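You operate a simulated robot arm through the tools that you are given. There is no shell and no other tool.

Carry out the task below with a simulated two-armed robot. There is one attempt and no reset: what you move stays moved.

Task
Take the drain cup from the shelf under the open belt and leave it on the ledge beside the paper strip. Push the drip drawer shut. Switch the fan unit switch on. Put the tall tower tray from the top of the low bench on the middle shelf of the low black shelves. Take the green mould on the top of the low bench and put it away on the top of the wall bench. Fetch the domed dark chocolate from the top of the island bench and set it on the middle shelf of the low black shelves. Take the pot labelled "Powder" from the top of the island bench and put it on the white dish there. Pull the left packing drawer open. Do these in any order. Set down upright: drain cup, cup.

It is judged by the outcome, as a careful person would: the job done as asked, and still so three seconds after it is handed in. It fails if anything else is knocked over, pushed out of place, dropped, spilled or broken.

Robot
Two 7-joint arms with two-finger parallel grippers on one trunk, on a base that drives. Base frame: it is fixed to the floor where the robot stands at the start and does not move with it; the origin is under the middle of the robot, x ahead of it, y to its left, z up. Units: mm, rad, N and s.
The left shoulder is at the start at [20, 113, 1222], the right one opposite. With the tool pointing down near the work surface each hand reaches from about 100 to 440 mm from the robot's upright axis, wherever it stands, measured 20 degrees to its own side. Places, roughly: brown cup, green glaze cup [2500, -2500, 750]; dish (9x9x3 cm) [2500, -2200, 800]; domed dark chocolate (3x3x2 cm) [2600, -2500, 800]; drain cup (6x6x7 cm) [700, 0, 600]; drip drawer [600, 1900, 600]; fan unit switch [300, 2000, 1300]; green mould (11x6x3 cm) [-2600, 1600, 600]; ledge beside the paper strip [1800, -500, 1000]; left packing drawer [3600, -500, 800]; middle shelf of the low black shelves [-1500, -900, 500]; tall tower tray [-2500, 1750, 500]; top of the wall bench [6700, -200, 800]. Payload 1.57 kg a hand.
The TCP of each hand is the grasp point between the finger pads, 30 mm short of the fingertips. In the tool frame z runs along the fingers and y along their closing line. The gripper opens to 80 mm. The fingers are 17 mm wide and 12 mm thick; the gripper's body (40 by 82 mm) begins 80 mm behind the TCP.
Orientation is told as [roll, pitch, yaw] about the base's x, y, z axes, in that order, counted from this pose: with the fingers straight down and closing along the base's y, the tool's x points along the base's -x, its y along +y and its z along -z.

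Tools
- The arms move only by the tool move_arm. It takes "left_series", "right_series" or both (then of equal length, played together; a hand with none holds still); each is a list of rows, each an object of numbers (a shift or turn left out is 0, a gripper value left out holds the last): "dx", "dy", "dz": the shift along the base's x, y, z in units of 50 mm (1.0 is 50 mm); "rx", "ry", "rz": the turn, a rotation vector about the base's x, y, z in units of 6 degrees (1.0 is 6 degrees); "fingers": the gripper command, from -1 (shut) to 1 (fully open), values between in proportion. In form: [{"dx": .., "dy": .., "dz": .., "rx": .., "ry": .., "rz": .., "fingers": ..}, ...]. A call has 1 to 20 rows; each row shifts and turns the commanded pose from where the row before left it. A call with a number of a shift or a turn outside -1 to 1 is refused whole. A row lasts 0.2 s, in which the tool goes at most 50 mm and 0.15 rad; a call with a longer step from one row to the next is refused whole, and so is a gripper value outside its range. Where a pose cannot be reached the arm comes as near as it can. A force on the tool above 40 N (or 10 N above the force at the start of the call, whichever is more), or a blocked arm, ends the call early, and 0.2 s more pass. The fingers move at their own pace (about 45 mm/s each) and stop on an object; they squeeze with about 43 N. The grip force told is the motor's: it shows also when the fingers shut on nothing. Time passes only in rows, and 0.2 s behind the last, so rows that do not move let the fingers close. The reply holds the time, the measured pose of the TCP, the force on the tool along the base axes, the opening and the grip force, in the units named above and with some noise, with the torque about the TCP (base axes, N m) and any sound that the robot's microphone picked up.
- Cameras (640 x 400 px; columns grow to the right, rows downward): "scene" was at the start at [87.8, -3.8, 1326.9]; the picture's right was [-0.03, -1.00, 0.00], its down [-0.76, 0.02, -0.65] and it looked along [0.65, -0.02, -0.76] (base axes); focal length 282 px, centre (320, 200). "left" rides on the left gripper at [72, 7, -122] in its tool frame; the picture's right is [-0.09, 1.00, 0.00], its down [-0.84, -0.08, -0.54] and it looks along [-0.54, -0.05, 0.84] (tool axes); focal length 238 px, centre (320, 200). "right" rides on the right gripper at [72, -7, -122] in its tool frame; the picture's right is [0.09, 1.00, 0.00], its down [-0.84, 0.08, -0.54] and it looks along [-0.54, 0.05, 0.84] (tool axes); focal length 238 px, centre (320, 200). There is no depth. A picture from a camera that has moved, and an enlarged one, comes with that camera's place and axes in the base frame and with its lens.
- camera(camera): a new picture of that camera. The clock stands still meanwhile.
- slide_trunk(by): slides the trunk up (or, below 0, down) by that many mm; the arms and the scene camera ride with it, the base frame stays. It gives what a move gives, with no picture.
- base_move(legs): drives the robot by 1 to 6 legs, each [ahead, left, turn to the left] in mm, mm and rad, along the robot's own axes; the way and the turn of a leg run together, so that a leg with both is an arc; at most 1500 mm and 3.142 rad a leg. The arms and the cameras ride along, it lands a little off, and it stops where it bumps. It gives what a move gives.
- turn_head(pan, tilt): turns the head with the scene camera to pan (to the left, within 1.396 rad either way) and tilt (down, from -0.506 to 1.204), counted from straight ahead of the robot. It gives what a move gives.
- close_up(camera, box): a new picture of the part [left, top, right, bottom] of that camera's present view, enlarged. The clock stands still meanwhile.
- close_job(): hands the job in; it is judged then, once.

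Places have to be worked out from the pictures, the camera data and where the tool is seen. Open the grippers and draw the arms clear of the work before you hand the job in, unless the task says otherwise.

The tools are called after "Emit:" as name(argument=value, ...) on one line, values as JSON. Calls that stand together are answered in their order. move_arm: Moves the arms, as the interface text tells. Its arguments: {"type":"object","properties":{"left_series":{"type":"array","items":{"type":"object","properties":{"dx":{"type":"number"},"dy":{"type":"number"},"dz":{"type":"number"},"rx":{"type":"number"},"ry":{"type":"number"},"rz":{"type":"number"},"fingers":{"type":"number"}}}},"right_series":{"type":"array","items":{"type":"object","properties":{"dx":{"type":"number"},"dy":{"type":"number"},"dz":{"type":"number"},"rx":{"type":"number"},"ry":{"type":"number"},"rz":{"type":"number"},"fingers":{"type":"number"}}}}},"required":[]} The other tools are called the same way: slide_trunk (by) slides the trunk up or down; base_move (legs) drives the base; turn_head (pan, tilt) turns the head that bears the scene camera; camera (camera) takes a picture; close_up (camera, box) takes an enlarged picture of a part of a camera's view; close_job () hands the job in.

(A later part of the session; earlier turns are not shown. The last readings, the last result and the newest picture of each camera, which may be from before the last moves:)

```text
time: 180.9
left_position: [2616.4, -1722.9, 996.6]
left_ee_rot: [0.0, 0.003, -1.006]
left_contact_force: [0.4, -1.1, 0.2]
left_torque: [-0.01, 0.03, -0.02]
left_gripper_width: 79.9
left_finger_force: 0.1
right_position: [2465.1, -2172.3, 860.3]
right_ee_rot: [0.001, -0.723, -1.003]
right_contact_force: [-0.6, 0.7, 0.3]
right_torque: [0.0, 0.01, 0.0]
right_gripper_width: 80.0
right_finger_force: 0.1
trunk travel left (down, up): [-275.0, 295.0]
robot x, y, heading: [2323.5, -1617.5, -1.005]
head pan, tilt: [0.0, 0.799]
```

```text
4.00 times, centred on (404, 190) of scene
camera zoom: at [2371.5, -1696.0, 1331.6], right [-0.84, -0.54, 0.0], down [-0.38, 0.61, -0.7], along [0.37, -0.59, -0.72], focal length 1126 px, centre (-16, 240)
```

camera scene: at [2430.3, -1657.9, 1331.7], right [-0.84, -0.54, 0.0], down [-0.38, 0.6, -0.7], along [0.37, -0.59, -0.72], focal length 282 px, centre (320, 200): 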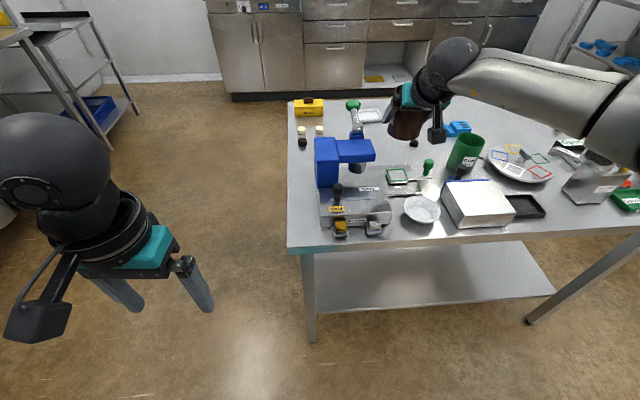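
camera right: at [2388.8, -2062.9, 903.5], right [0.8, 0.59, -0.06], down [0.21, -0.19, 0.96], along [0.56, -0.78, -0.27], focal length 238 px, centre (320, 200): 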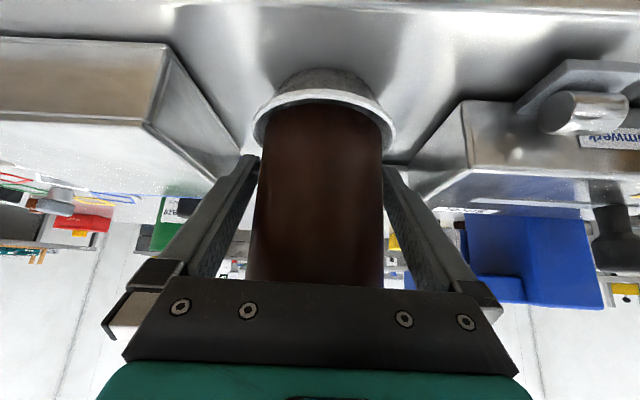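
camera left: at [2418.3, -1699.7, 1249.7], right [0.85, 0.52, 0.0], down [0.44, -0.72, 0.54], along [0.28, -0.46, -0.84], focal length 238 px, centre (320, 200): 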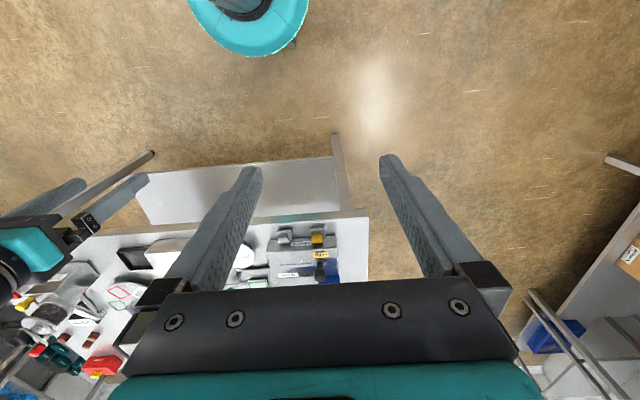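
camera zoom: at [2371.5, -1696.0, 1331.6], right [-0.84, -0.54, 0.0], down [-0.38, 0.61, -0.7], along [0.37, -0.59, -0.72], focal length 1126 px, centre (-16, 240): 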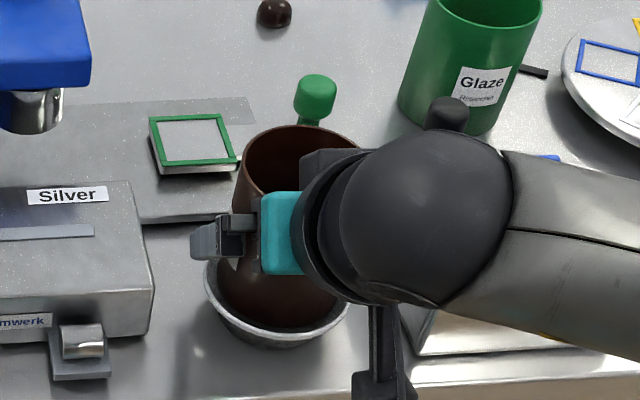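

Released; the pot stays upright. Retracting along the tool axis.

Emit:
move_arm(right_series=[{"dx": -0.089, "dy": 0.14, "dz": 0.187}, {"dx": -0.178, "dy": 0.28, "dz": 0.374}, {"dx": -0.178, "dy": 0.28, "dz": 0.374}, {"dx": -0.178, "dy": 0.28, "dz": 0.374}, {"dx": -0.178, "dy": 0.28, "dz": 0.374}, {"dz": 0.5}])

Emit:
camera(camera="right")

Emit:
camera(camera="scene")

```text
time: 182.3
left_position: [2615.9, -1723.8, 996.3]
left_ee_rot: [0.001, 0.002, -1.006]
left_contact_force: [0.6, 0.2, -0.3]
left_torque: [0.0, 0.03, 0.02]
left_gripper_width: 80.0
left_finger_force: 0.0
right_position: [2426.3, -2109.7, 970.3]
right_ee_rot: [0.001, -0.723, -1.004]
right_contact_force: [-0.2, 0.3, -0.7]
right_torque: [0.01, -0.02, -0.01]
right_gripper_width: 79.7
right_finger_force: 0.0
trunk travel left (down, up): [-275.0, 295.0]
robot x, y, heading: [2326.7, -1613.5, -1.007]
head pan, tilt: [0.0, 0.799]
```

```text
taken
camera right: at [2348.5, -1999.9, 1014.0], right [0.8, 0.59, -0.06], down [0.21, -0.19, 0.96], along [0.56, -0.78, -0.27], focal length 238 px, centre (320, 200)
```

right: 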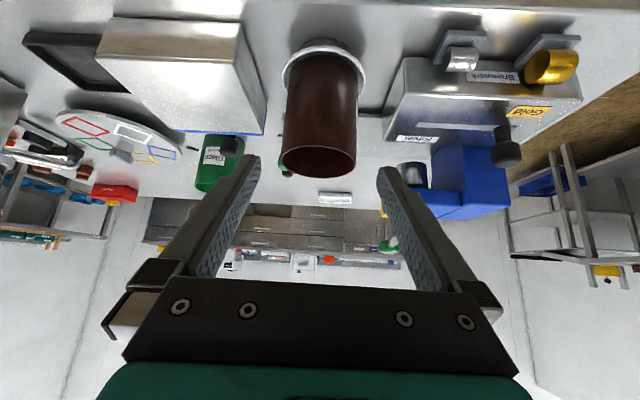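

```text
taken
camera scene: at [2371.6, -1696.0, 1331.6], right [-0.84, -0.54, 0.0], down [-0.38, 0.61, -0.7], along [0.37, -0.59, -0.72], focal length 282 px, centre (320, 200)
```

scene: 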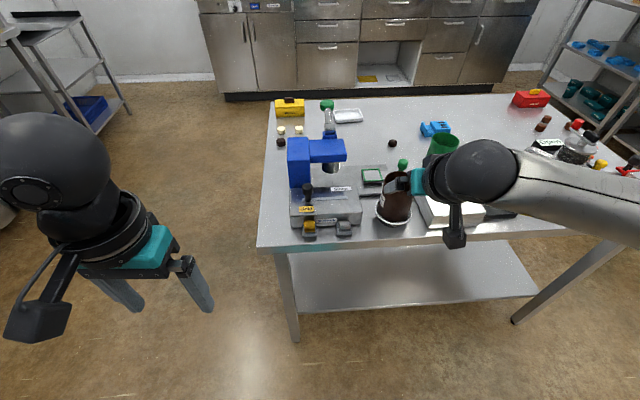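

Checking the pot's uprightness in the dish.

Emit:
close_up(camera="scene", box=[340, 150, 468, 240])

Emit:
close_up(camera="right", box=[240, 20, 400, 190])

```text
4.44 times, centred on (404, 195) of scene
camera zoom: at [2371.6, -1696.0, 1331.6], right [-0.84, -0.54, 0.0], down [-0.38, 0.61, -0.7], along [0.37, -0.59, -0.72], focal length 1252 px, centre (-53, 222)
```

zoom: 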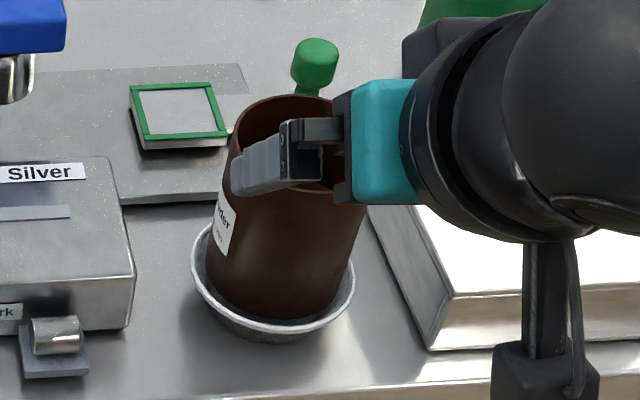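

```text
2.35 times, centred on (320, 105) of right
camera zoom: at [2348.5, -1999.9, 1014.0], right [0.8, 0.59, -0.06], down [0.21, -0.19, 0.96], along [0.56, -0.78, -0.27], focal length 561 px, centre (320, 424)
```

zoom: 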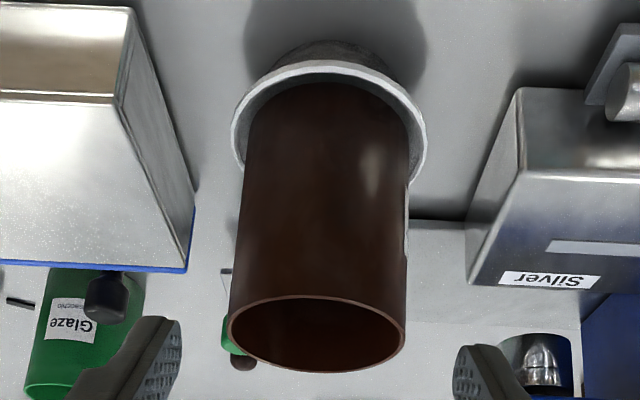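

The pot stands upright on the white dish. Next the domed chocolate at ≈(2585,-2467): raise a bit for clearance over the pot and drive 200 mm forward.

Emit:
slide_trunk(by=60)

Emit:
base_move(legs=[[0, -60, 0], [205, 0, 0]])

Emit:
camera(camera="right")

Emit:
close_up(camera="scene", box=[300, 100, 500, 225])

```text
time: 183.3
left_position: [2615.9, -1725.0, 1055.6]
left_ee_rot: [0.001, 0.005, -1.005]
left_contact_force: [0.1, 0.7, 0.1]
left_torque: [0.02, -0.02, 0.01]
left_gripper_width: 80.1
left_finger_force: 0.2
right_position: [2426.8, -2109.6, 1030.1]
right_ee_rot: [0.0, -0.723, -1.004]
right_contact_force: [0.3, 0.8, 0.0]
right_torque: [-0.02, 0.01, -0.01]
right_gripper_width: 80.0
right_finger_force: 0.1
trunk travel left (down, up): [-335.0, 235.0]
robot x, y, heading: [2319.3, -1618.4, -1.008]
head pan, tilt: [0.0, 0.799]
```

```text
time: 185.5
left_position: [2674.6, -1927.9, 1055.6]
left_ee_rot: [0.001, 0.003, -1.004]
left_contact_force: [0.4, 0.0, 0.1]
left_torque: [-0.02, 0.02, -0.01]
left_gripper_width: 79.7
left_finger_force: 0.0
right_position: [2485.2, -2312.0, 1029.9]
right_ee_rot: [0.003, -0.723, -1.003]
right_contact_force: [-0.4, 0.3, -0.6]
right_torque: [0.03, 0.02, -0.01]
right_gripper_width: 80.0
right_finger_force: 0.1
trunk travel left (down, up): [-335.0, 235.0]
robot x, y, heading: [2379.5, -1821.7, -1.007]
head pan, tilt: [0.0, 0.799]
```

```text
taken
camera right: at [2407.3, -2203.5, 1073.5], right [0.8, 0.59, -0.06], down [0.21, -0.19, 0.96], along [0.56, -0.78, -0.27], focal length 238 px, centre (320, 200)
```

right: 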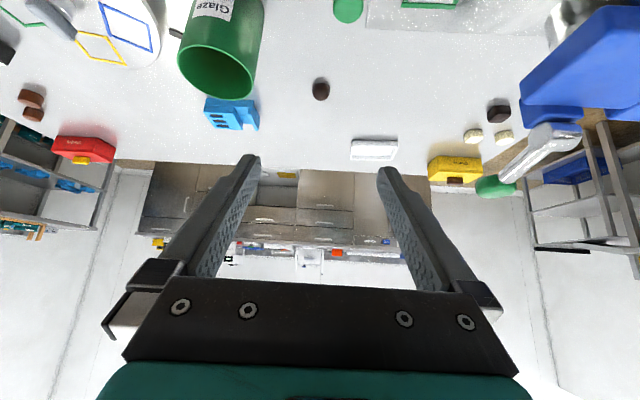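

```text
3.20 times, centred on (400, 162) of scene
camera zoom: at [2429.9, -1899.7, 1391.6], right [-0.84, -0.54, 0.0], down [-0.39, 0.61, -0.7], along [0.37, -0.59, -0.72], focal length 901 px, centre (64, 320)
```

zoom: 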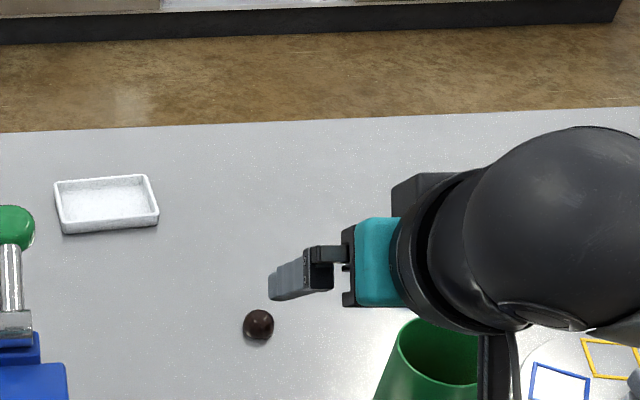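

The chocolate is at (2582,-2466), laterally in line with the hand; the green pot lies ~50 mm to the right of the line. I narrow the fingers to 56 mm, advance 165 mm and descend part-way.

Emit:
move_arm(right_series=[{"dx": 0.46, "dy": -0.683, "fingers": 0.4}, {"dx": 0.46, "dy": -0.683, "fingers": 0.4}, {"dx": 0.46, "dy": -0.683}, {"dx": 0.46, "dy": -0.683}, {"dz": -0.7}, {"dz": -0.7}, {"dz": -0.7}])

Emit:
camera(camera="right")

Emit:
camera(camera="scene")

```text
time: 187.1
left_position: [2674.3, -1926.1, 1055.4]
left_ee_rot: [0.0, 0.003, -1.003]
left_contact_force: [0.0, 0.8, -0.4]
left_torque: [0.0, -0.02, 0.0]
left_gripper_width: 80.2
left_finger_force: 0.1
right_position: [2573.6, -2449.9, 923.6]
right_ee_rot: [0.001, -0.723, -1.004]
right_contact_force: [0.8, 0.6, -0.8]
right_torque: [0.01, -0.01, 0.02]
right_gripper_width: 56.0
right_finger_force: 0.1
trunk travel left (down, up): [-335.0, 235.0]
robot x, y, heading: [2377.9, -1820.5, -1.004]
head pan, tilt: [0.0, 0.799]
```

```text
taken
camera right: at [2496.8, -2340.2, 967.7], right [0.8, 0.6, -0.06], down [0.21, -0.18, 0.96], along [0.56, -0.78, -0.27], focal length 238 px, centre (320, 200)
```

right: 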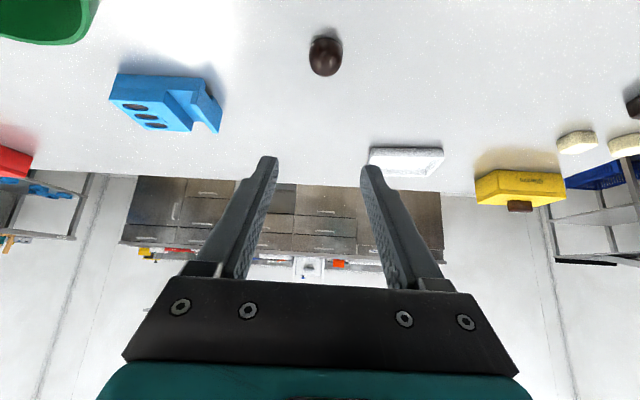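

```text
taken
camera scene: at [2429.5, -1899.0, 1391.6], right [-0.84, -0.54, 0.0], down [-0.39, 0.6, -0.7], along [0.37, -0.59, -0.72], focal length 282 px, centre (320, 200)
```

scene: 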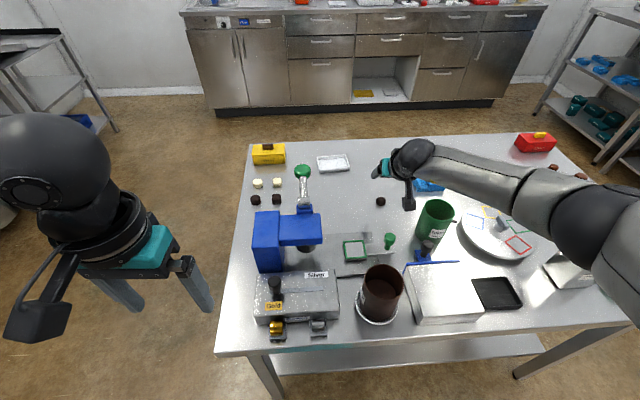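

Chocolate is 19 mm ahead of the TCP and centred. Descending the last ~95 mm.

Emit:
move_arm(right_series=[{"dz": -0.6}, {"dz": -0.6}, {"dz": -0.55}])

Emit:
camera(camera="right")

```text
time: 187.9
left_position: [2674.7, -1925.6, 1056.0]
left_ee_rot: [-0.001, 0.002, -1.003]
left_contact_force: [0.0, -1.1, -0.3]
left_torque: [-0.03, 0.03, -0.03]
left_gripper_width: 79.9
left_finger_force: 0.1
right_position: [2574.6, -2447.9, 838.1]
right_ee_rot: [0.001, -0.724, -1.003]
right_contact_force: [0.2, -0.5, -0.2]
right_torque: [0.01, 0.0, -0.01]
right_gripper_width: 56.0
right_finger_force: 0.1
trunk travel left (down, up): [-335.0, 235.0]
robot x, y, heading: [2383.9, -1819.9, -1.005]
head pan, tilt: [0.0, 0.799]
```

```text
taken
camera right: at [2497.8, -2338.9, 880.9], right [0.8, 0.59, -0.06], down [0.21, -0.18, 0.96], along [0.56, -0.78, -0.27], focal length 238 px, centre (320, 200)
```

right: 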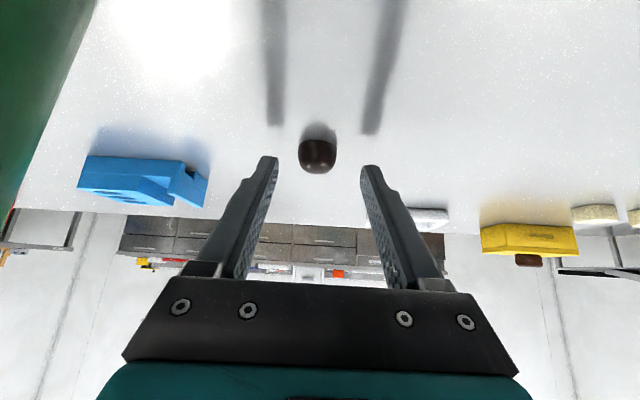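

Tips are ~20 mm above the table. I advance 5 mm and go down gently until contact is felt.

Emit:
move_arm(right_series=[{"dx": 0.055, "dy": -0.085, "dz": -0.12}, {"dz": -0.08}, {}])

Emit:
camera(camera="right")

```text
time: 188.7
left_position: [2675.6, -1925.4, 1056.6]
left_ee_rot: [0.0, 0.001, -1.002]
left_contact_force: [-0.1, 0.1, 0.3]
left_torque: [0.0, 0.04, 0.0]
left_gripper_width: 80.2
left_finger_force: 0.0
right_position: [2579.5, -2452.4, 835.4]
right_ee_rot: [0.001, -0.729, -1.003]
right_contact_force: [1.7, -0.1, 26.7]
right_torque: [3.54, 2.23, -0.17]
right_gripper_width: 56.0
right_finger_force: 0.1
right hand out of reach, approached as far as the arm can: row 2
trunk travel left (down, up): [-335.0, 235.0]
robot x, y, heading: [2378.5, -1820.3, -1.002]
head pan, tilt: [0.0, 0.799]
```

```text
taken
camera right: at [2502.0, -2343.1, 878.1], right [0.8, 0.59, -0.06], down [0.21, -0.18, 0.96], along [0.56, -0.78, -0.27], focal length 238 px, centre (320, 200)
```

right: 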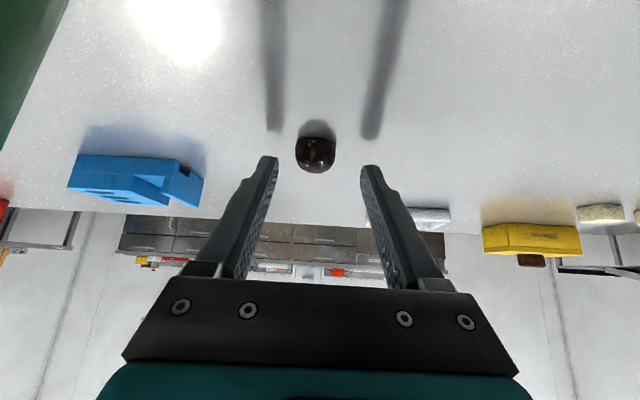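

The contact torque shows the load is 157 mm behind the TCP: my hand camera is resting on the green-knobbed stamp. I lift straight up at once and inspect.

Emit:
move_arm(right_series=[{"dz": 0.4}, {"dz": 0.8}, {"dz": 0.8}])

Emit:
close_up(camera="scene", box=[300, 170, 460, 290])

Emit:
camera(camera="right")

```text
time: 189.5
left_position: [2675.1, -1925.5, 1056.8]
left_ee_rot: [0.001, 0.004, -1.003]
left_contact_force: [0.9, 0.1, 0.6]
left_torque: [-0.03, 0.02, -0.01]
left_gripper_width: 80.1
left_finger_force: 0.0
right_position: [2577.2, -2451.1, 928.5]
right_ee_rot: [0.0, -0.722, -1.002]
right_contact_force: [0.3, -0.4, 0.6]
right_torque: [0.0, 0.02, -0.03]
right_gripper_width: 56.2
right_finger_force: 0.1
trunk travel left (down, up): [-335.0, 235.0]
robot x, y, heading: [2382.2, -1821.7, -1.002]
head pan, tilt: [0.0, 0.799]
```

```text
3.33 times, centred on (380, 230) of scene
camera zoom: at [2429.2, -1898.5, 1391.6], right [-0.84, -0.54, 0.0], down [-0.39, 0.6, -0.7], along [0.37, -0.59, -0.72], focal length 939 px, centre (120, 100)
```

zoom: 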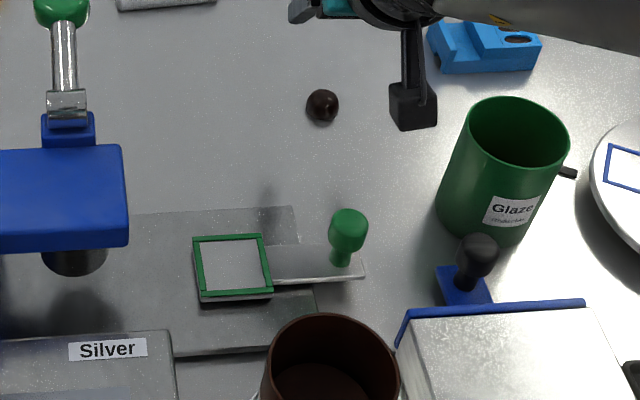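

```text
taken
camera right: at [2499.9, -2340.5, 972.0], right [0.8, 0.59, -0.06], down [0.21, -0.19, 0.96], along [0.56, -0.78, -0.27], focal length 238 px, centre (320, 200)
```

right: 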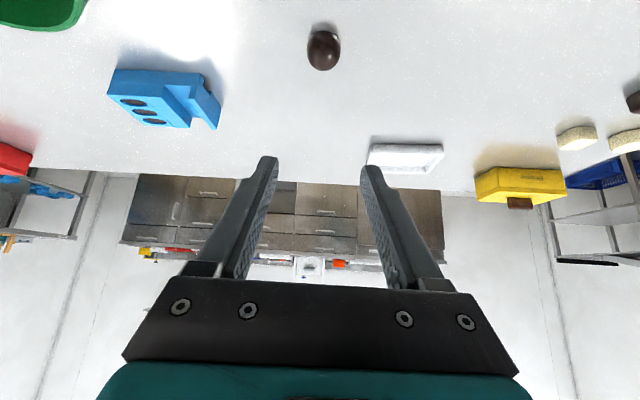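

The stamp looks undisturbed. I yaw the hand 36° clockwise at height so the camera swings to the left of the stamp, then retry.

Emit:
move_arm(right_series=[{"rz": -1}, {"rz": -1}, {"rz": -1}, {"rz": -1}, {"rz": -1}, {"rz": -1}])

Emit:
camera(camera="right")

Emit:
close_up(camera="scene", box=[280, 120, 480, 270])

```text
time: 190.9
left_position: [2674.2, -1926.7, 1056.1]
left_ee_rot: [0.0, 0.006, -1.004]
left_contact_force: [-0.6, -0.1, 0.3]
left_torque: [0.04, 0.01, -0.01]
left_gripper_width: 80.0
left_finger_force: 0.0
right_position: [2579.0, -2453.0, 931.3]
right_ee_rot: [0.001, -0.723, -1.631]
right_contact_force: [-0.2, -0.9, 0.5]
right_torque: [-0.01, -0.01, -0.02]
right_gripper_width: 56.1
right_finger_force: 0.0
trunk travel left (down, up): [-335.0, 235.0]
robot x, y, heading: [2379.9, -1819.8, -1.005]
head pan, tilt: [0.0, 0.799]
```

```text
taken
camera right: at [2580.8, -2318.2, 974.0], right [1.0, 0.01, -0.06], down [0.06, -0.27, 0.96], along [-0.01, -0.96, -0.27], focal length 238 px, centre (320, 200)
```

right: 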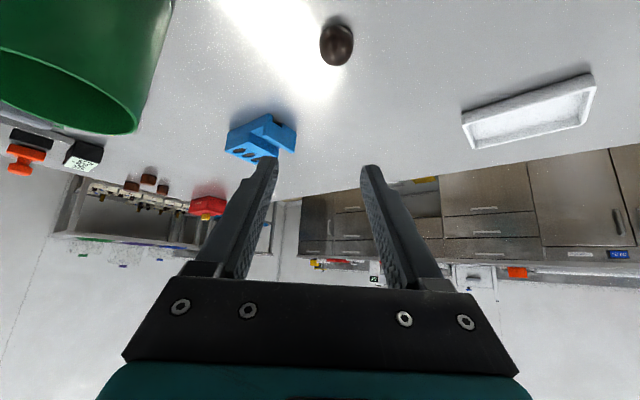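

```text
2.67 times, centred on (380, 195) of scene
camera zoom: at [2429.8, -1898.7, 1391.6], right [-0.84, -0.54, 0.0], down [-0.39, 0.6, -0.7], along [0.37, -0.59, -0.72], focal length 751 px, centre (160, 213)
```

zoom: 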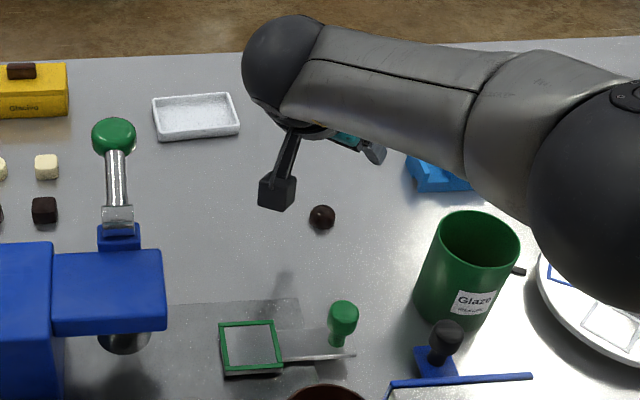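

The chocolate lies 10 mm ahead/6 mm left of the TCP in the new hand direction. I adjust and descend in steps watching force.

Emit:
move_arm(right_series=[{"dx": 0.134, "dy": 0.14, "dz": -0.4}, {"dz": -0.6}, {"dz": -0.6}])

Emit:
camera(camera="right")

Emit:
close_up(camera="scene", box=[280, 120, 480, 270])

```text
time: 191.7
left_position: [2674.5, -1925.6, 1057.1]
left_ee_rot: [-0.001, 0.002, -1.004]
left_contact_force: [-0.6, 0.3, -0.5]
left_torque: [-0.02, -0.04, 0.01]
left_gripper_width: 79.9
left_finger_force: 0.1
right_position: [2576.6, -2437.5, 871.5]
right_ee_rot: [0.001, -0.725, -1.63]
right_contact_force: [-0.1, -0.1, 0.3]
right_torque: [0.02, 0.01, -0.04]
right_gripper_width: 55.9
right_finger_force: 0.0
right hand out of reach, approached as far as the arm can: row 2, 3
trunk travel left (down, up): [-335.0, 235.0]
robot x, y, heading: [2381.2, -1823.6, -1.005]
head pan, tilt: [0.0, 0.799]
```

```text
taken
camera right: at [2578.8, -2303.3, 915.1], right [1.0, 0.01, -0.06], down [0.06, -0.27, 0.96], along [-0.01, -0.96, -0.27], focal length 238 px, centre (320, 200)
```

right: 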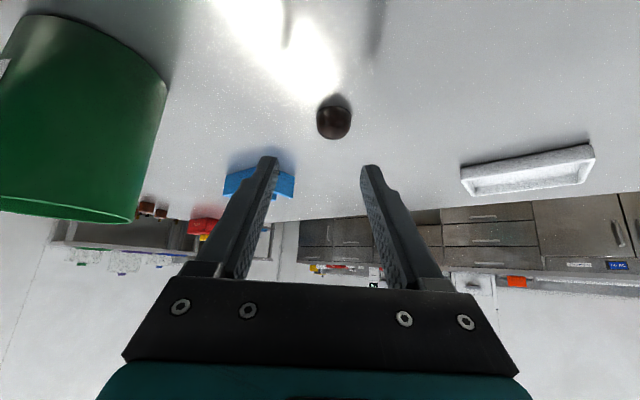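

```text
2.67 times, centred on (380, 195) of scene
camera zoom: at [2429.8, -1898.7, 1391.6], right [-0.84, -0.54, 0.0], down [-0.39, 0.6, -0.7], along [0.37, -0.59, -0.72], focal length 751 px, centre (160, 213)
```

zoom: 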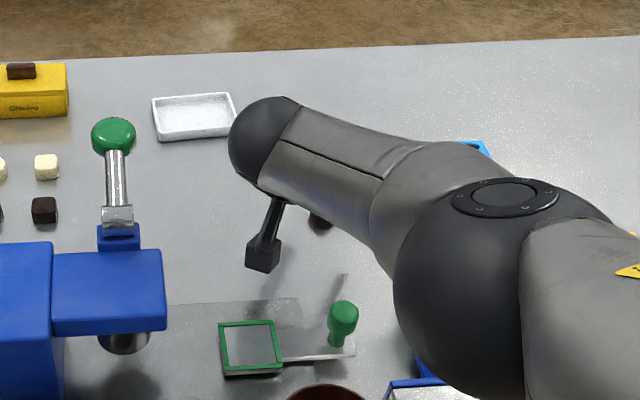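

The arm is at its reach limit here and the elbow drops near the green pot, so this yaw is not good. I go back up, undo the yaw, and instead use a steeper tool (≈24° tilt) which lifts the hand camera over the stamp.

Emit:
move_arm(right_series=[{"dz": 0.8}, {"dz": 0.8}, {"dz": 0.8}, {"rz": 1}, {"rz": 1}, {"rz": 1}, {"rz": 1}, {"rz": 1}, {"rz": 1}])

Emit:
move_arm(right_series=[{"rx": 0.844, "ry": 0.536}, {"rx": 0.844, "ry": 0.536}, {"rx": 0.844, "ry": 0.536}])

Emit:
slide_trunk(by=-60)

Emit:
camera(camera="right")

Emit:
camera(camera="scene")

```text
time: 193.7
left_position: [2674.1, -1926.5, 1055.9]
left_ee_rot: [-0.001, 0.004, -1.003]
left_contact_force: [0.7, 0.7, 0.0]
left_torque: [0.03, 0.01, 0.01]
left_gripper_width: 80.2
left_finger_force: 0.0
right_position: [2576.4, -2439.1, 992.7]
right_ee_rot: [0.003, -0.722, -1.001]
right_contact_force: [-0.2, 0.1, -0.7]
right_torque: [-0.02, -0.01, -0.03]
right_gripper_width: 55.9
right_finger_force: 0.1
trunk travel left (down, up): [-335.0, 235.0]
robot x, y, heading: [2381.2, -1819.6, -1.002]
head pan, tilt: [0.0, 0.799]
```

```text
time: 194.5
left_position: [2675.4, -1927.0, 1056.6]
left_ee_rot: [0.0, 0.003, -1.003]
left_contact_force: [0.4, -0.2, 0.2]
left_torque: [0.0, 0.06, 0.0]
left_gripper_width: 79.9
left_finger_force: 0.1
right_position: [2575.5, -2439.6, 992.8]
right_ee_rot: [0.001, -0.408, -1.001]
right_contact_force: [0.4, -0.5, 0.0]
right_torque: [0.02, 0.02, -0.04]
right_gripper_width: 55.9
right_finger_force: 0.1
trunk travel left (down, up): [-335.0, 235.0]
robot x, y, heading: [2381.6, -1821.8, -1.001]
head pan, tilt: [0.0, 0.799]
```

```text
time: 195.5
left_position: [2674.9, -1926.5, 995.6]
left_ee_rot: [0.0, 0.002, -1.004]
left_contact_force: [0.5, 0.0, -0.4]
left_torque: [-0.02, -0.02, -0.01]
left_gripper_width: 80.1
left_finger_force: 0.0
right_position: [2577.6, -2439.1, 932.5]
right_ee_rot: [0.002, -0.41, -1.004]
right_contact_force: [0.3, -0.9, -0.2]
right_torque: [-0.02, 0.0, -0.04]
right_gripper_width: 56.2
right_finger_force: 0.1
trunk travel left (down, up): [-275.0, 295.0]
robot x, y, heading: [2378.4, -1817.8, -1.002]
head pan, tilt: [0.0, 0.799]
```

```text
taken
camera right: at [2509.6, -2347.1, 1015.3], right [0.79, 0.61, -0.04], down [0.36, -0.42, 0.83], along [0.49, -0.67, -0.56], focal length 238 px, centre (320, 200)
```

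right: 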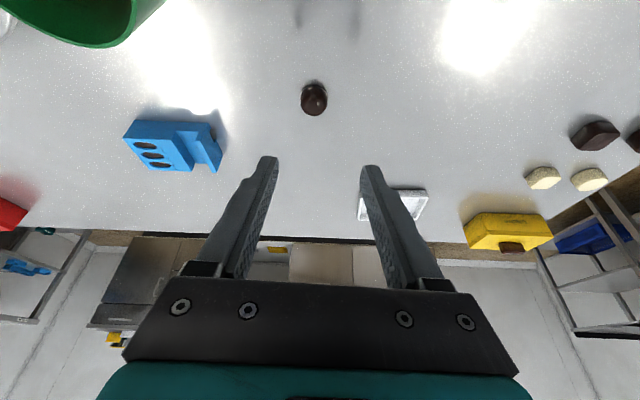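

```text
taken
camera scene: at [2429.3, -1898.8, 1331.7], right [-0.84, -0.54, 0.0], down [-0.39, 0.6, -0.7], along [0.37, -0.59, -0.72], focal length 282 px, centre (320, 200)
```

scene: 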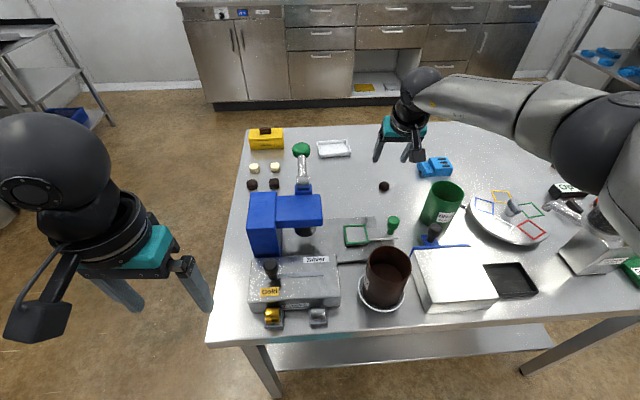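

With the steeper tool, the chocolate is 24 mm ahead and 8 mm right. I correct and descend to z≈860 for a check.

Emit:
move_arm(right_series=[{"dx": 0.015, "dy": -0.32, "dz": -0.2}, {"dz": -0.6}, {"dz": -0.6}])

Emit:
camera(camera="right")

Emit:
camera(camera="scene")

```text
time: 196.3
left_position: [2675.6, -1925.9, 996.3]
left_ee_rot: [0.0, 0.005, -1.003]
left_contact_force: [0.5, 0.5, 0.0]
left_torque: [0.02, -0.04, -0.02]
left_gripper_width: 80.0
left_finger_force: 0.2
right_position: [2578.1, -2455.3, 863.3]
right_ee_rot: [0.002, -0.407, -1.001]
right_contact_force: [-0.7, -0.2, -0.9]
right_torque: [0.0, 0.01, 0.03]
right_gripper_width: 56.2
right_finger_force: 0.1
trunk travel left (down, up): [-275.0, 295.0]
robot x, y, heading: [2380.2, -1819.6, -1.005]
head pan, tilt: [0.0, 0.799]
```

```text
taken
camera right: at [2510.4, -2362.9, 946.0], right [0.79, 0.61, -0.04], down [0.36, -0.42, 0.83], along [0.49, -0.67, -0.56], focal length 238 px, centre (320, 200)
```

right: 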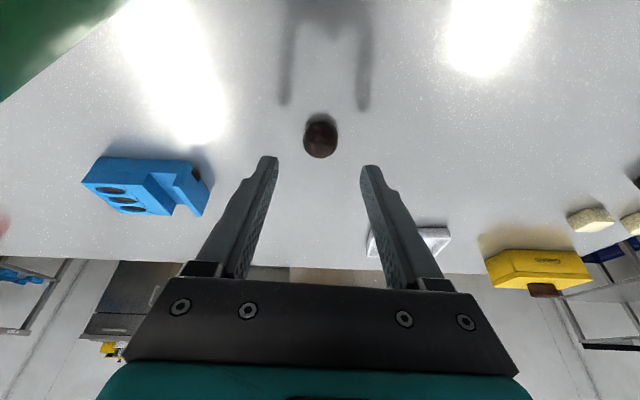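

```text
taken
camera scene: at [2430.2, -1898.5, 1331.6], right [-0.84, -0.54, 0.0], down [-0.39, 0.6, -0.7], along [0.37, -0.59, -0.72], focal length 282 px, centre (320, 200)
```

scene: 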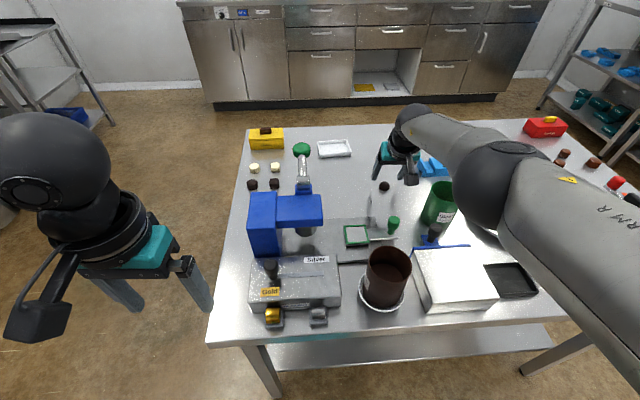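

Everything is clear so far (elbow ~z 1000). Continuing down in small steps.

Emit:
move_arm(right_series=[{"dz": -0.25}, {"dz": -0.2}, {"dz": -0.15}])

Emit:
camera(camera="right")

Emit:
close_up(camera="scene", box=[340, 90, 640, 290])

```text
time: 197.1
left_position: [2675.0, -1925.8, 995.9]
left_ee_rot: [0.0, 0.003, -1.003]
left_contact_force: [-0.4, 0.5, -0.4]
left_torque: [-0.04, 0.04, 0.01]
left_gripper_width: 80.0
left_finger_force: 0.0
right_position: [2573.5, -2451.2, 844.5]
right_ee_rot: [0.0, -0.408, -1.003]
right_contact_force: [0.3, -0.7, -0.2]
right_torque: [-0.01, -0.04, -0.04]
right_gripper_width: 55.9
right_finger_force: 0.0
right hand out of reach, approached as far as the arm can: row 1, 2
trunk travel left (down, up): [-275.0, 295.0]
robot x, y, heading: [2379.6, -1822.4, -1.005]
head pan, tilt: [0.0, 0.799]
```

```text
taken
camera right: at [2506.5, -2358.0, 927.0], right [0.79, 0.61, -0.04], down [0.36, -0.42, 0.83], along [0.49, -0.67, -0.56], focal length 238 px, centre (320, 200)
```

right: 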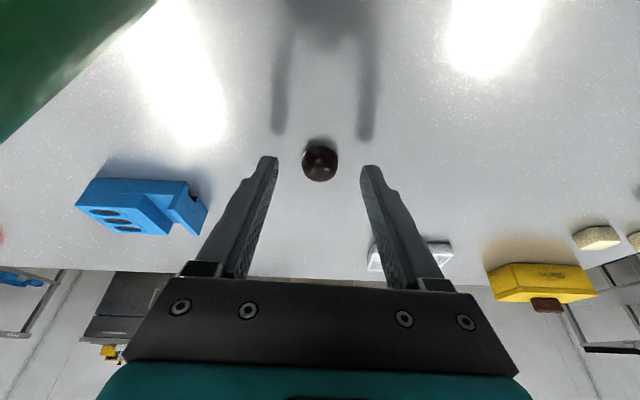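

```text
2.00 times, centred on (490, 190) of scene
camera zoom: at [2429.7, -1898.7, 1331.6], right [-0.84, -0.54, 0.0], down [-0.39, 0.6, -0.7], along [0.37, -0.59, -0.72], focal length 563 px, centre (-20, 220)
```

zoom: 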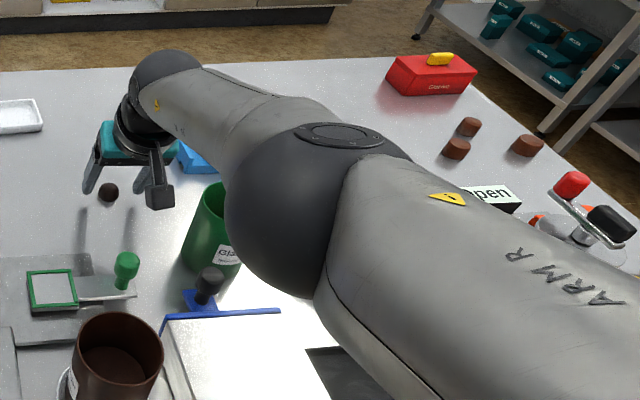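

The arm is at full stretch here. I lift, pull the hand back 60 mm, and drive the base 60 mm closer (still ~40 mm clear of the bench edge).

Emit:
move_arm(right_series=[{"dz": 0.6}, {"dz": 0.6}, {"dx": -0.32, "dy": 0.506}, {"dx": -0.32, "dy": 0.506}])

Emit:
base_move(legs=[[62, 0, 0]])

Emit:
camera(camera="right")

Emit:
camera(camera="scene")

```text
time: 198.1
left_position: [2674.7, -1926.0, 996.3]
left_ee_rot: [0.001, 0.002, -1.004]
left_contact_force: [1.0, 0.2, 0.0]
left_torque: [-0.02, -0.01, -0.02]
left_gripper_width: 80.1
left_finger_force: 0.0
right_position: [2541.9, -2403.1, 904.5]
right_ee_rot: [0.003, -0.412, -1.004]
right_contact_force: [-1.0, 0.0, 0.3]
right_torque: [0.0, -0.01, 0.01]
right_gripper_width: 56.1
right_finger_force: 0.1
trunk travel left (down, up): [-275.0, 295.0]
robot x, y, heading: [2380.6, -1821.1, -1.008]
head pan, tilt: [0.0, 0.799]
```

```text
time: 199.1
left_position: [2708.3, -1978.1, 994.4]
left_ee_rot: [-0.002, 0.003, -1.002]
left_contact_force: [0.5, 0.1, 0.8]
left_torque: [-0.01, 0.01, 0.01]
left_gripper_width: 80.2
left_finger_force: 0.1
right_position: [2577.3, -2454.2, 902.4]
right_ee_rot: [0.003, -0.409, -1.0]
right_contact_force: [-0.6, 0.2, 0.3]
right_torque: [0.02, 0.0, 0.01]
right_gripper_width: 56.1
right_finger_force: 0.1
trunk travel left (down, up): [-275.0, 295.0]
robot x, y, heading: [2414.6, -1869.6, -1.001]
head pan, tilt: [0.0, 0.799]
```

```text
taken
camera right: at [2509.5, -2361.5, 985.7], right [0.79, 0.61, -0.04], down [0.36, -0.42, 0.83], along [0.49, -0.67, -0.56], focal length 238 px, centre (320, 200)
```

right: 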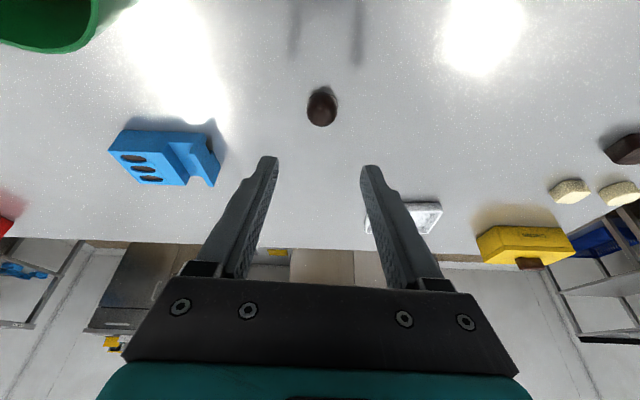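

```text
taken
camera scene: at [2462.6, -1950.8, 1331.5], right [-0.84, -0.54, 0.0], down [-0.39, 0.6, -0.7], along [0.37, -0.59, -0.72], focal length 282 px, centre (320, 200)
```

scene: 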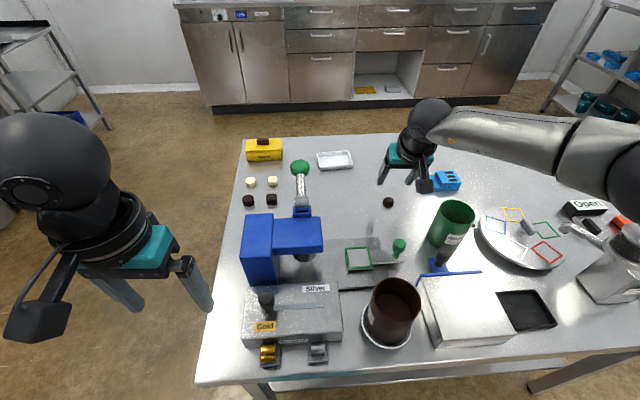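

Now well within reach and aligned (10 mm ahead as wanted). Descending.

Emit:
move_arm(right_series=[{"dz": -0.5}, {"dz": -0.5}, {"dz": -0.28}, {"dz": -0.1}, {}])

Emit:
camera(camera="right")

```text
time: 200.3
left_position: [2708.0, -1977.4, 996.1]
left_ee_rot: [0.0, 0.003, -1.002]
left_contact_force: [0.7, -0.1, -0.8]
left_torque: [-0.02, -0.01, 0.01]
left_gripper_width: 80.0
left_finger_force: 0.0
right_position: [2577.5, -2454.6, 833.8]
right_ee_rot: [0.001, -0.409, -1.003]
right_contact_force: [-0.1, -0.1, 0.4]
right_torque: [-0.01, -0.05, 0.01]
right_gripper_width: 55.9
right_finger_force: 0.0
trunk travel left (down, up): [-275.0, 295.0]
robot x, y, heading: [2410.9, -1871.4, -1.003]
head pan, tilt: [0.0, 0.799]
```

```text
taken
camera right: at [2510.0, -2361.6, 916.5], right [0.79, 0.61, -0.04], down [0.36, -0.42, 0.83], along [0.49, -0.67, -0.56], focal length 238 px, centre (320, 200)
```

right: 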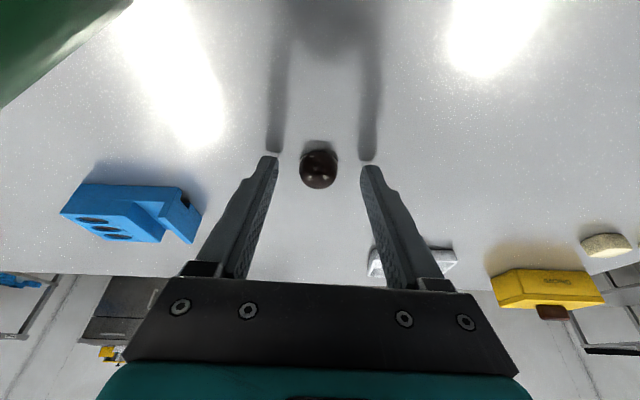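

Tips are ~6 mm off the table with the chocolate between them. Lower ~5 mm and close.

Emit:
move_arm(right_series=[{"dz": -0.09}, {"fingers": -0.1}, {"fingers": -0.4}, {"fingers": -1}, {"fingers": -1}])

Emit:
camera(camera="right")

```text
time: 201.5
left_position: [2707.5, -1977.2, 996.3]
left_ee_rot: [-0.002, 0.002, -1.003]
left_contact_force: [0.6, 0.2, -0.1]
left_torque: [0.0, 0.01, 0.02]
left_gripper_width: 79.8
left_finger_force: 0.0
right_position: [2577.1, -2456.0, 831.3]
right_ee_rot: [0.001, -0.412, -1.001]
right_contact_force: [-4.5, -1.9, 9.7]
right_torque: [-0.14, 0.23, -0.04]
right_gripper_width: 24.4
right_finger_force: 24.3
trunk travel left (down, up): [-275.0, 295.0]
robot x, y, heading: [2412.7, -1871.4, -1.006]
head pan, tilt: [0.0, 0.799]
```

```text
taken
camera right: at [2509.3, -2361.4, 913.4], right [0.79, 0.61, -0.04], down [0.36, -0.42, 0.83], along [0.49, -0.67, -0.55], focal length 238 px, centre (320, 200)
```

right: 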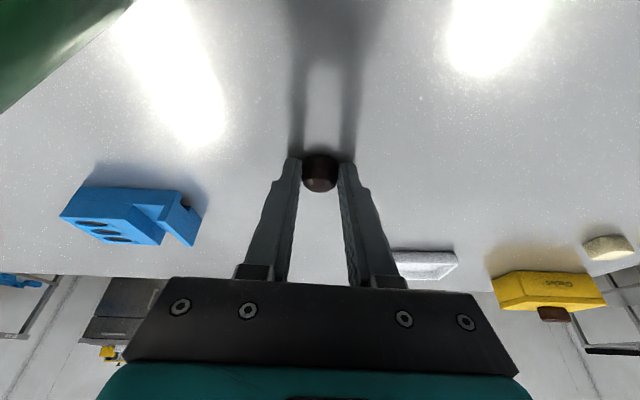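

Chocolate gripped (24 mm). Lift gently and verify.

Emit:
move_arm(right_series=[{"fingers": -1}, {"dz": 0.1}, {"dz": 0.3}, {"dz": 0.5}])

Emit:
camera(camera="right")

```text
time: 202.5
left_position: [2706.6, -1978.2, 996.0]
left_ee_rot: [-0.002, 0.002, -1.002]
left_contact_force: [0.3, -0.1, 0.6]
left_torque: [0.02, 0.01, 0.01]
left_gripper_width: 79.8
left_finger_force: 0.0
right_position: [2575.9, -2452.9, 875.0]
right_ee_rot: [0.001, -0.408, -1.001]
right_contact_force: [-0.3, -0.4, 0.4]
right_torque: [0.03, -0.02, 0.0]
right_gripper_width: 22.2
right_finger_force: 35.0
trunk travel left (down, up): [-275.0, 295.0]
robot x, y, heading: [2413.4, -1869.7, -1.001]
head pan, tilt: [0.0, 0.799]
```

```text
taken
camera right: at [2508.2, -2360.5, 957.8], right [0.79, 0.61, -0.03], down [0.36, -0.42, 0.83], along [0.49, -0.67, -0.56], focal length 238 px, centre (320, 200)
```

right: 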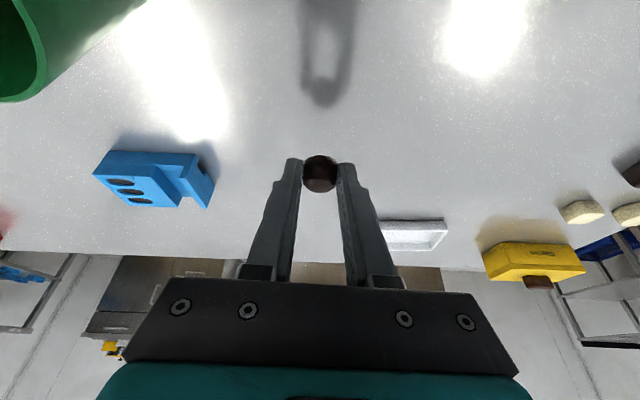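

Held, though width went 24→22 mm; I wait a moment to make sure it isn't slipping.

Emit:
move_arm(right_series=[{}, {}, {}, {}, {}])

Emit:
close_up(camera="right", box=[260, 130, 380, 220])

```text
time: 203.7
left_position: [2707.6, -1976.5, 996.0]
left_ee_rot: [-0.001, 0.004, -1.004]
left_contact_force: [-0.1, -0.6, 0.5]
left_torque: [0.02, 0.03, 0.0]
left_gripper_width: 80.1
left_finger_force: 0.0
right_position: [2575.1, -2454.0, 874.4]
right_ee_rot: [0.002, -0.411, -1.001]
right_contact_force: [0.2, 0.4, 1.1]
right_torque: [0.03, -0.01, -0.01]
right_gripper_width: 22.1
right_finger_force: 35.7
trunk travel left (down, up): [-275.0, 295.0]
robot x, y, heading: [2411.6, -1872.9, -1.002]
head pan, tilt: [0.0, 0.799]
```

```text
4.44 times, centred on (320, 175) of right
camera zoom: at [2508.1, -2360.8, 957.6], right [0.79, 0.61, -0.04], down [0.36, -0.42, 0.83], along [0.49, -0.67, -0.56], focal length 1059 px, centre (320, 311)
```

zoom: 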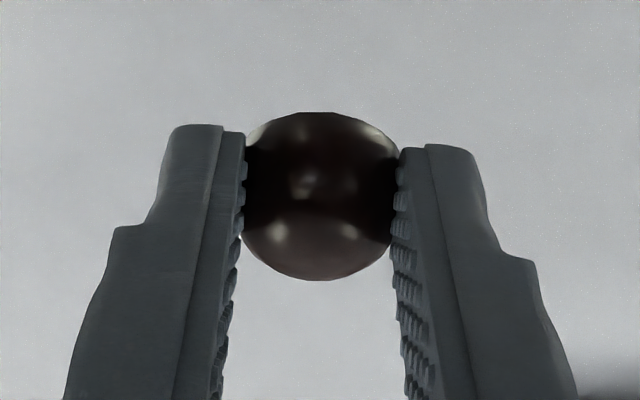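

Grip is stable. I raise the hand, back the base away from the island, then pull the hand in for travel.

Emit:
move_arm(right_series=[{"dz": 0.6}, {"dz": 0.6}, {"dz": 0.6}, {"dz": 0.6}])

Emit:
base_move(legs=[[-450, 0, 0]])

Emit:
move_arm(right_series=[{"dx": -0.43, "dy": 0.67}, {"dx": -0.43, "dy": 0.67}, {"dx": -0.43, "dy": 0.67}, {"dx": -0.43, "dy": 0.67}, {"dx": -0.43, "dy": 0.67}])

Emit:
camera(camera="scene")

```text
time: 204.7
left_position: [2707.2, -1976.7, 996.8]
left_ee_rot: [0.0, 0.002, -1.002]
left_contact_force: [0.1, 0.3, -0.7]
left_torque: [0.0, 0.01, -0.02]
left_gripper_width: 80.0
left_finger_force: 0.0
right_position: [2576.8, -2452.6, 993.9]
right_ee_rot: [0.003, -0.41, -1.001]
right_contact_force: [-0.5, -0.1, -0.3]
right_torque: [0.02, -0.02, 0.0]
right_gripper_width: 22.3
right_finger_force: 35.1
trunk travel left (down, up): [-275.0, 295.0]
robot x, y, heading: [2412.9, -1871.4, -1.004]
head pan, tilt: [0.0, 0.799]
```

```text
time: 207.4
left_position: [2457.5, -1587.0, 995.1]
left_ee_rot: [0.001, 0.0, -0.995]
left_contact_force: [0.0, -0.3, 0.7]
left_torque: [0.0, -0.03, 0.0]
left_gripper_width: 80.0
left_finger_force: 0.1
right_position: [2329.4, -2063.2, 994.4]
right_ee_rot: [0.002, -0.409, -0.995]
right_contact_force: [0.2, 0.9, -0.2]
right_torque: [0.04, 0.01, -0.01]
right_gripper_width: 24.2
right_finger_force: 35.8
trunk travel left (down, up): [-275.0, 295.0]
robot x, y, heading: [2162.3, -1483.4, -1.0]
head pan, tilt: [0.0, 0.799]
```

```text
time: 208.7
left_position: [2458.0, -1586.4, 995.7]
left_ee_rot: [0.0, 0.001, -0.998]
left_contact_force: [-1.1, -0.3, -0.8]
left_torque: [0.0, 0.0, -0.02]
left_gripper_width: 80.1
left_finger_force: 0.1
right_position: [2221.5, -1892.8, 994.1]
right_ee_rot: [0.003, -0.408, -0.997]
right_contact_force: [-0.3, 0.8, -0.1]
right_torque: [-0.01, 0.02, -0.02]
right_gripper_width: 23.4
right_finger_force: 35.9
trunk travel left (down, up): [-275.0, 295.0]
robot x, y, heading: [2158.0, -1483.6, -0.994]
head pan, tilt: [0.0, 0.799]
```

```text
taken
camera scene: at [2212.3, -1560.5, 1331.7], right [-0.84, -0.54, 0.0], down [-0.39, 0.6, -0.7], along [0.38, -0.59, -0.72], focal length 282 px, centre (320, 200)
```

scene: 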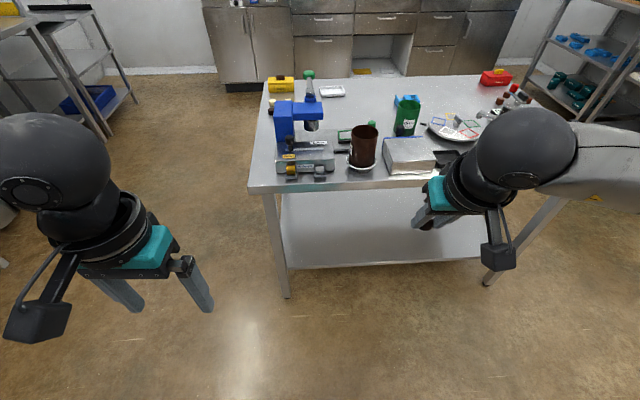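

Island left in order. Checking the chocolate in the grip before travelling.

Emit:
close_up(camera="right", box=[260, 130, 380, 220])

```text
4.44 times, centred on (320, 175) of right
camera zoom: at [2153.4, -1800.8, 1076.7], right [0.79, 0.61, -0.04], down [0.36, -0.42, 0.83], along [0.49, -0.67, -0.56], focal length 1059 px, centre (320, 311)
```

zoom: 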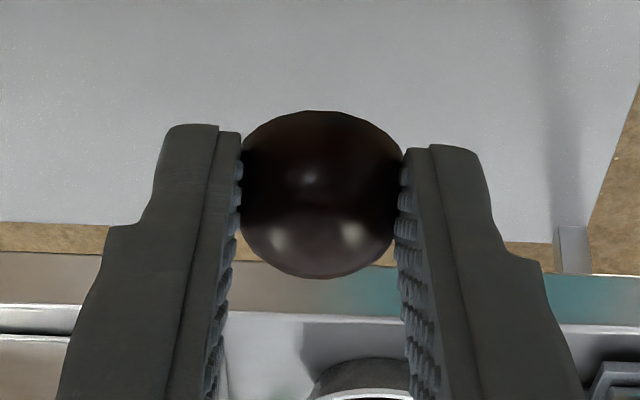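

Secure. I turn to face along the line's front and drive out past the table end, then along the front of the belt toward the black shelves.

Emit:
base_move(legs=[[0, 0, -1.545], [1230, 0, 0]])

Emit:
turn_head(pan=-0.6, tilt=0.4)

Emit:
camera(camera="scene")

```text
time: 218.6
left_position: [1048.6, -2468.9, 996.4]
left_ee_rot: [-0.001, 0.005, -2.549]
left_contact_force: [0.3, 0.1, -0.5]
left_torque: [0.0, 0.01, 0.03]
left_gripper_width: 80.0
left_finger_force: 0.0
right_position: [737.7, -2236.9, 994.1]
right_ee_rot: [0.003, -0.408, -2.548]
right_contact_force: [0.0, 0.4, -0.1]
right_torque: [0.01, 0.0, 0.0]
right_gripper_width: 23.6
right_finger_force: 35.6
trunk travel left (down, up): [-275.0, 295.0]
robot x, y, heading: [1144.3, -2171.1, -2.552]
head pan, tilt: [0.0, 0.799]
```

```text
time: 219.6
left_position: [1049.4, -2468.9, 997.0]
left_ee_rot: [0.0, 0.003, -2.551]
left_contact_force: [0.2, 1.0, 0.2]
left_torque: [0.03, -0.01, 0.02]
left_gripper_width: 80.0
left_finger_force: 0.1
right_position: [737.9, -2237.1, 993.0]
right_ee_rot: [0.003, -0.409, -2.547]
right_contact_force: [0.3, 0.3, -0.6]
right_torque: [0.02, 0.0, 0.03]
right_gripper_width: 23.5
right_finger_force: 35.7
trunk travel left (down, up): [-275.0, 295.0]
robot x, y, heading: [1146.1, -2174.9, -2.551]
head pan, tilt: [-0.6, 0.4]
```

```text
taken
camera scene: at [1046.1, -2178.4, 1366.7], right [0.01, 1.0, 0.0], down [0.39, 0.0, -0.92], along [-0.92, 0.01, -0.39], focal length 282 px, centre (320, 200)
```

scene: 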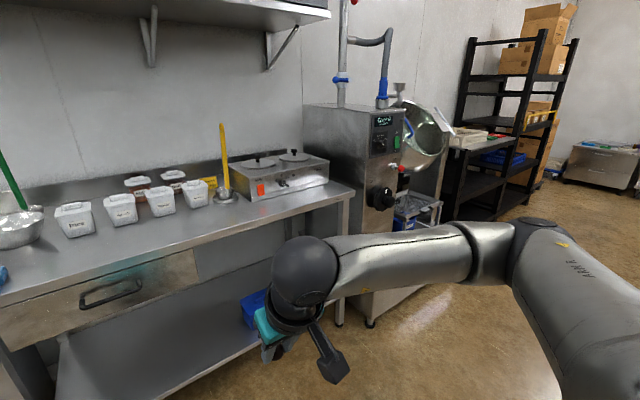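

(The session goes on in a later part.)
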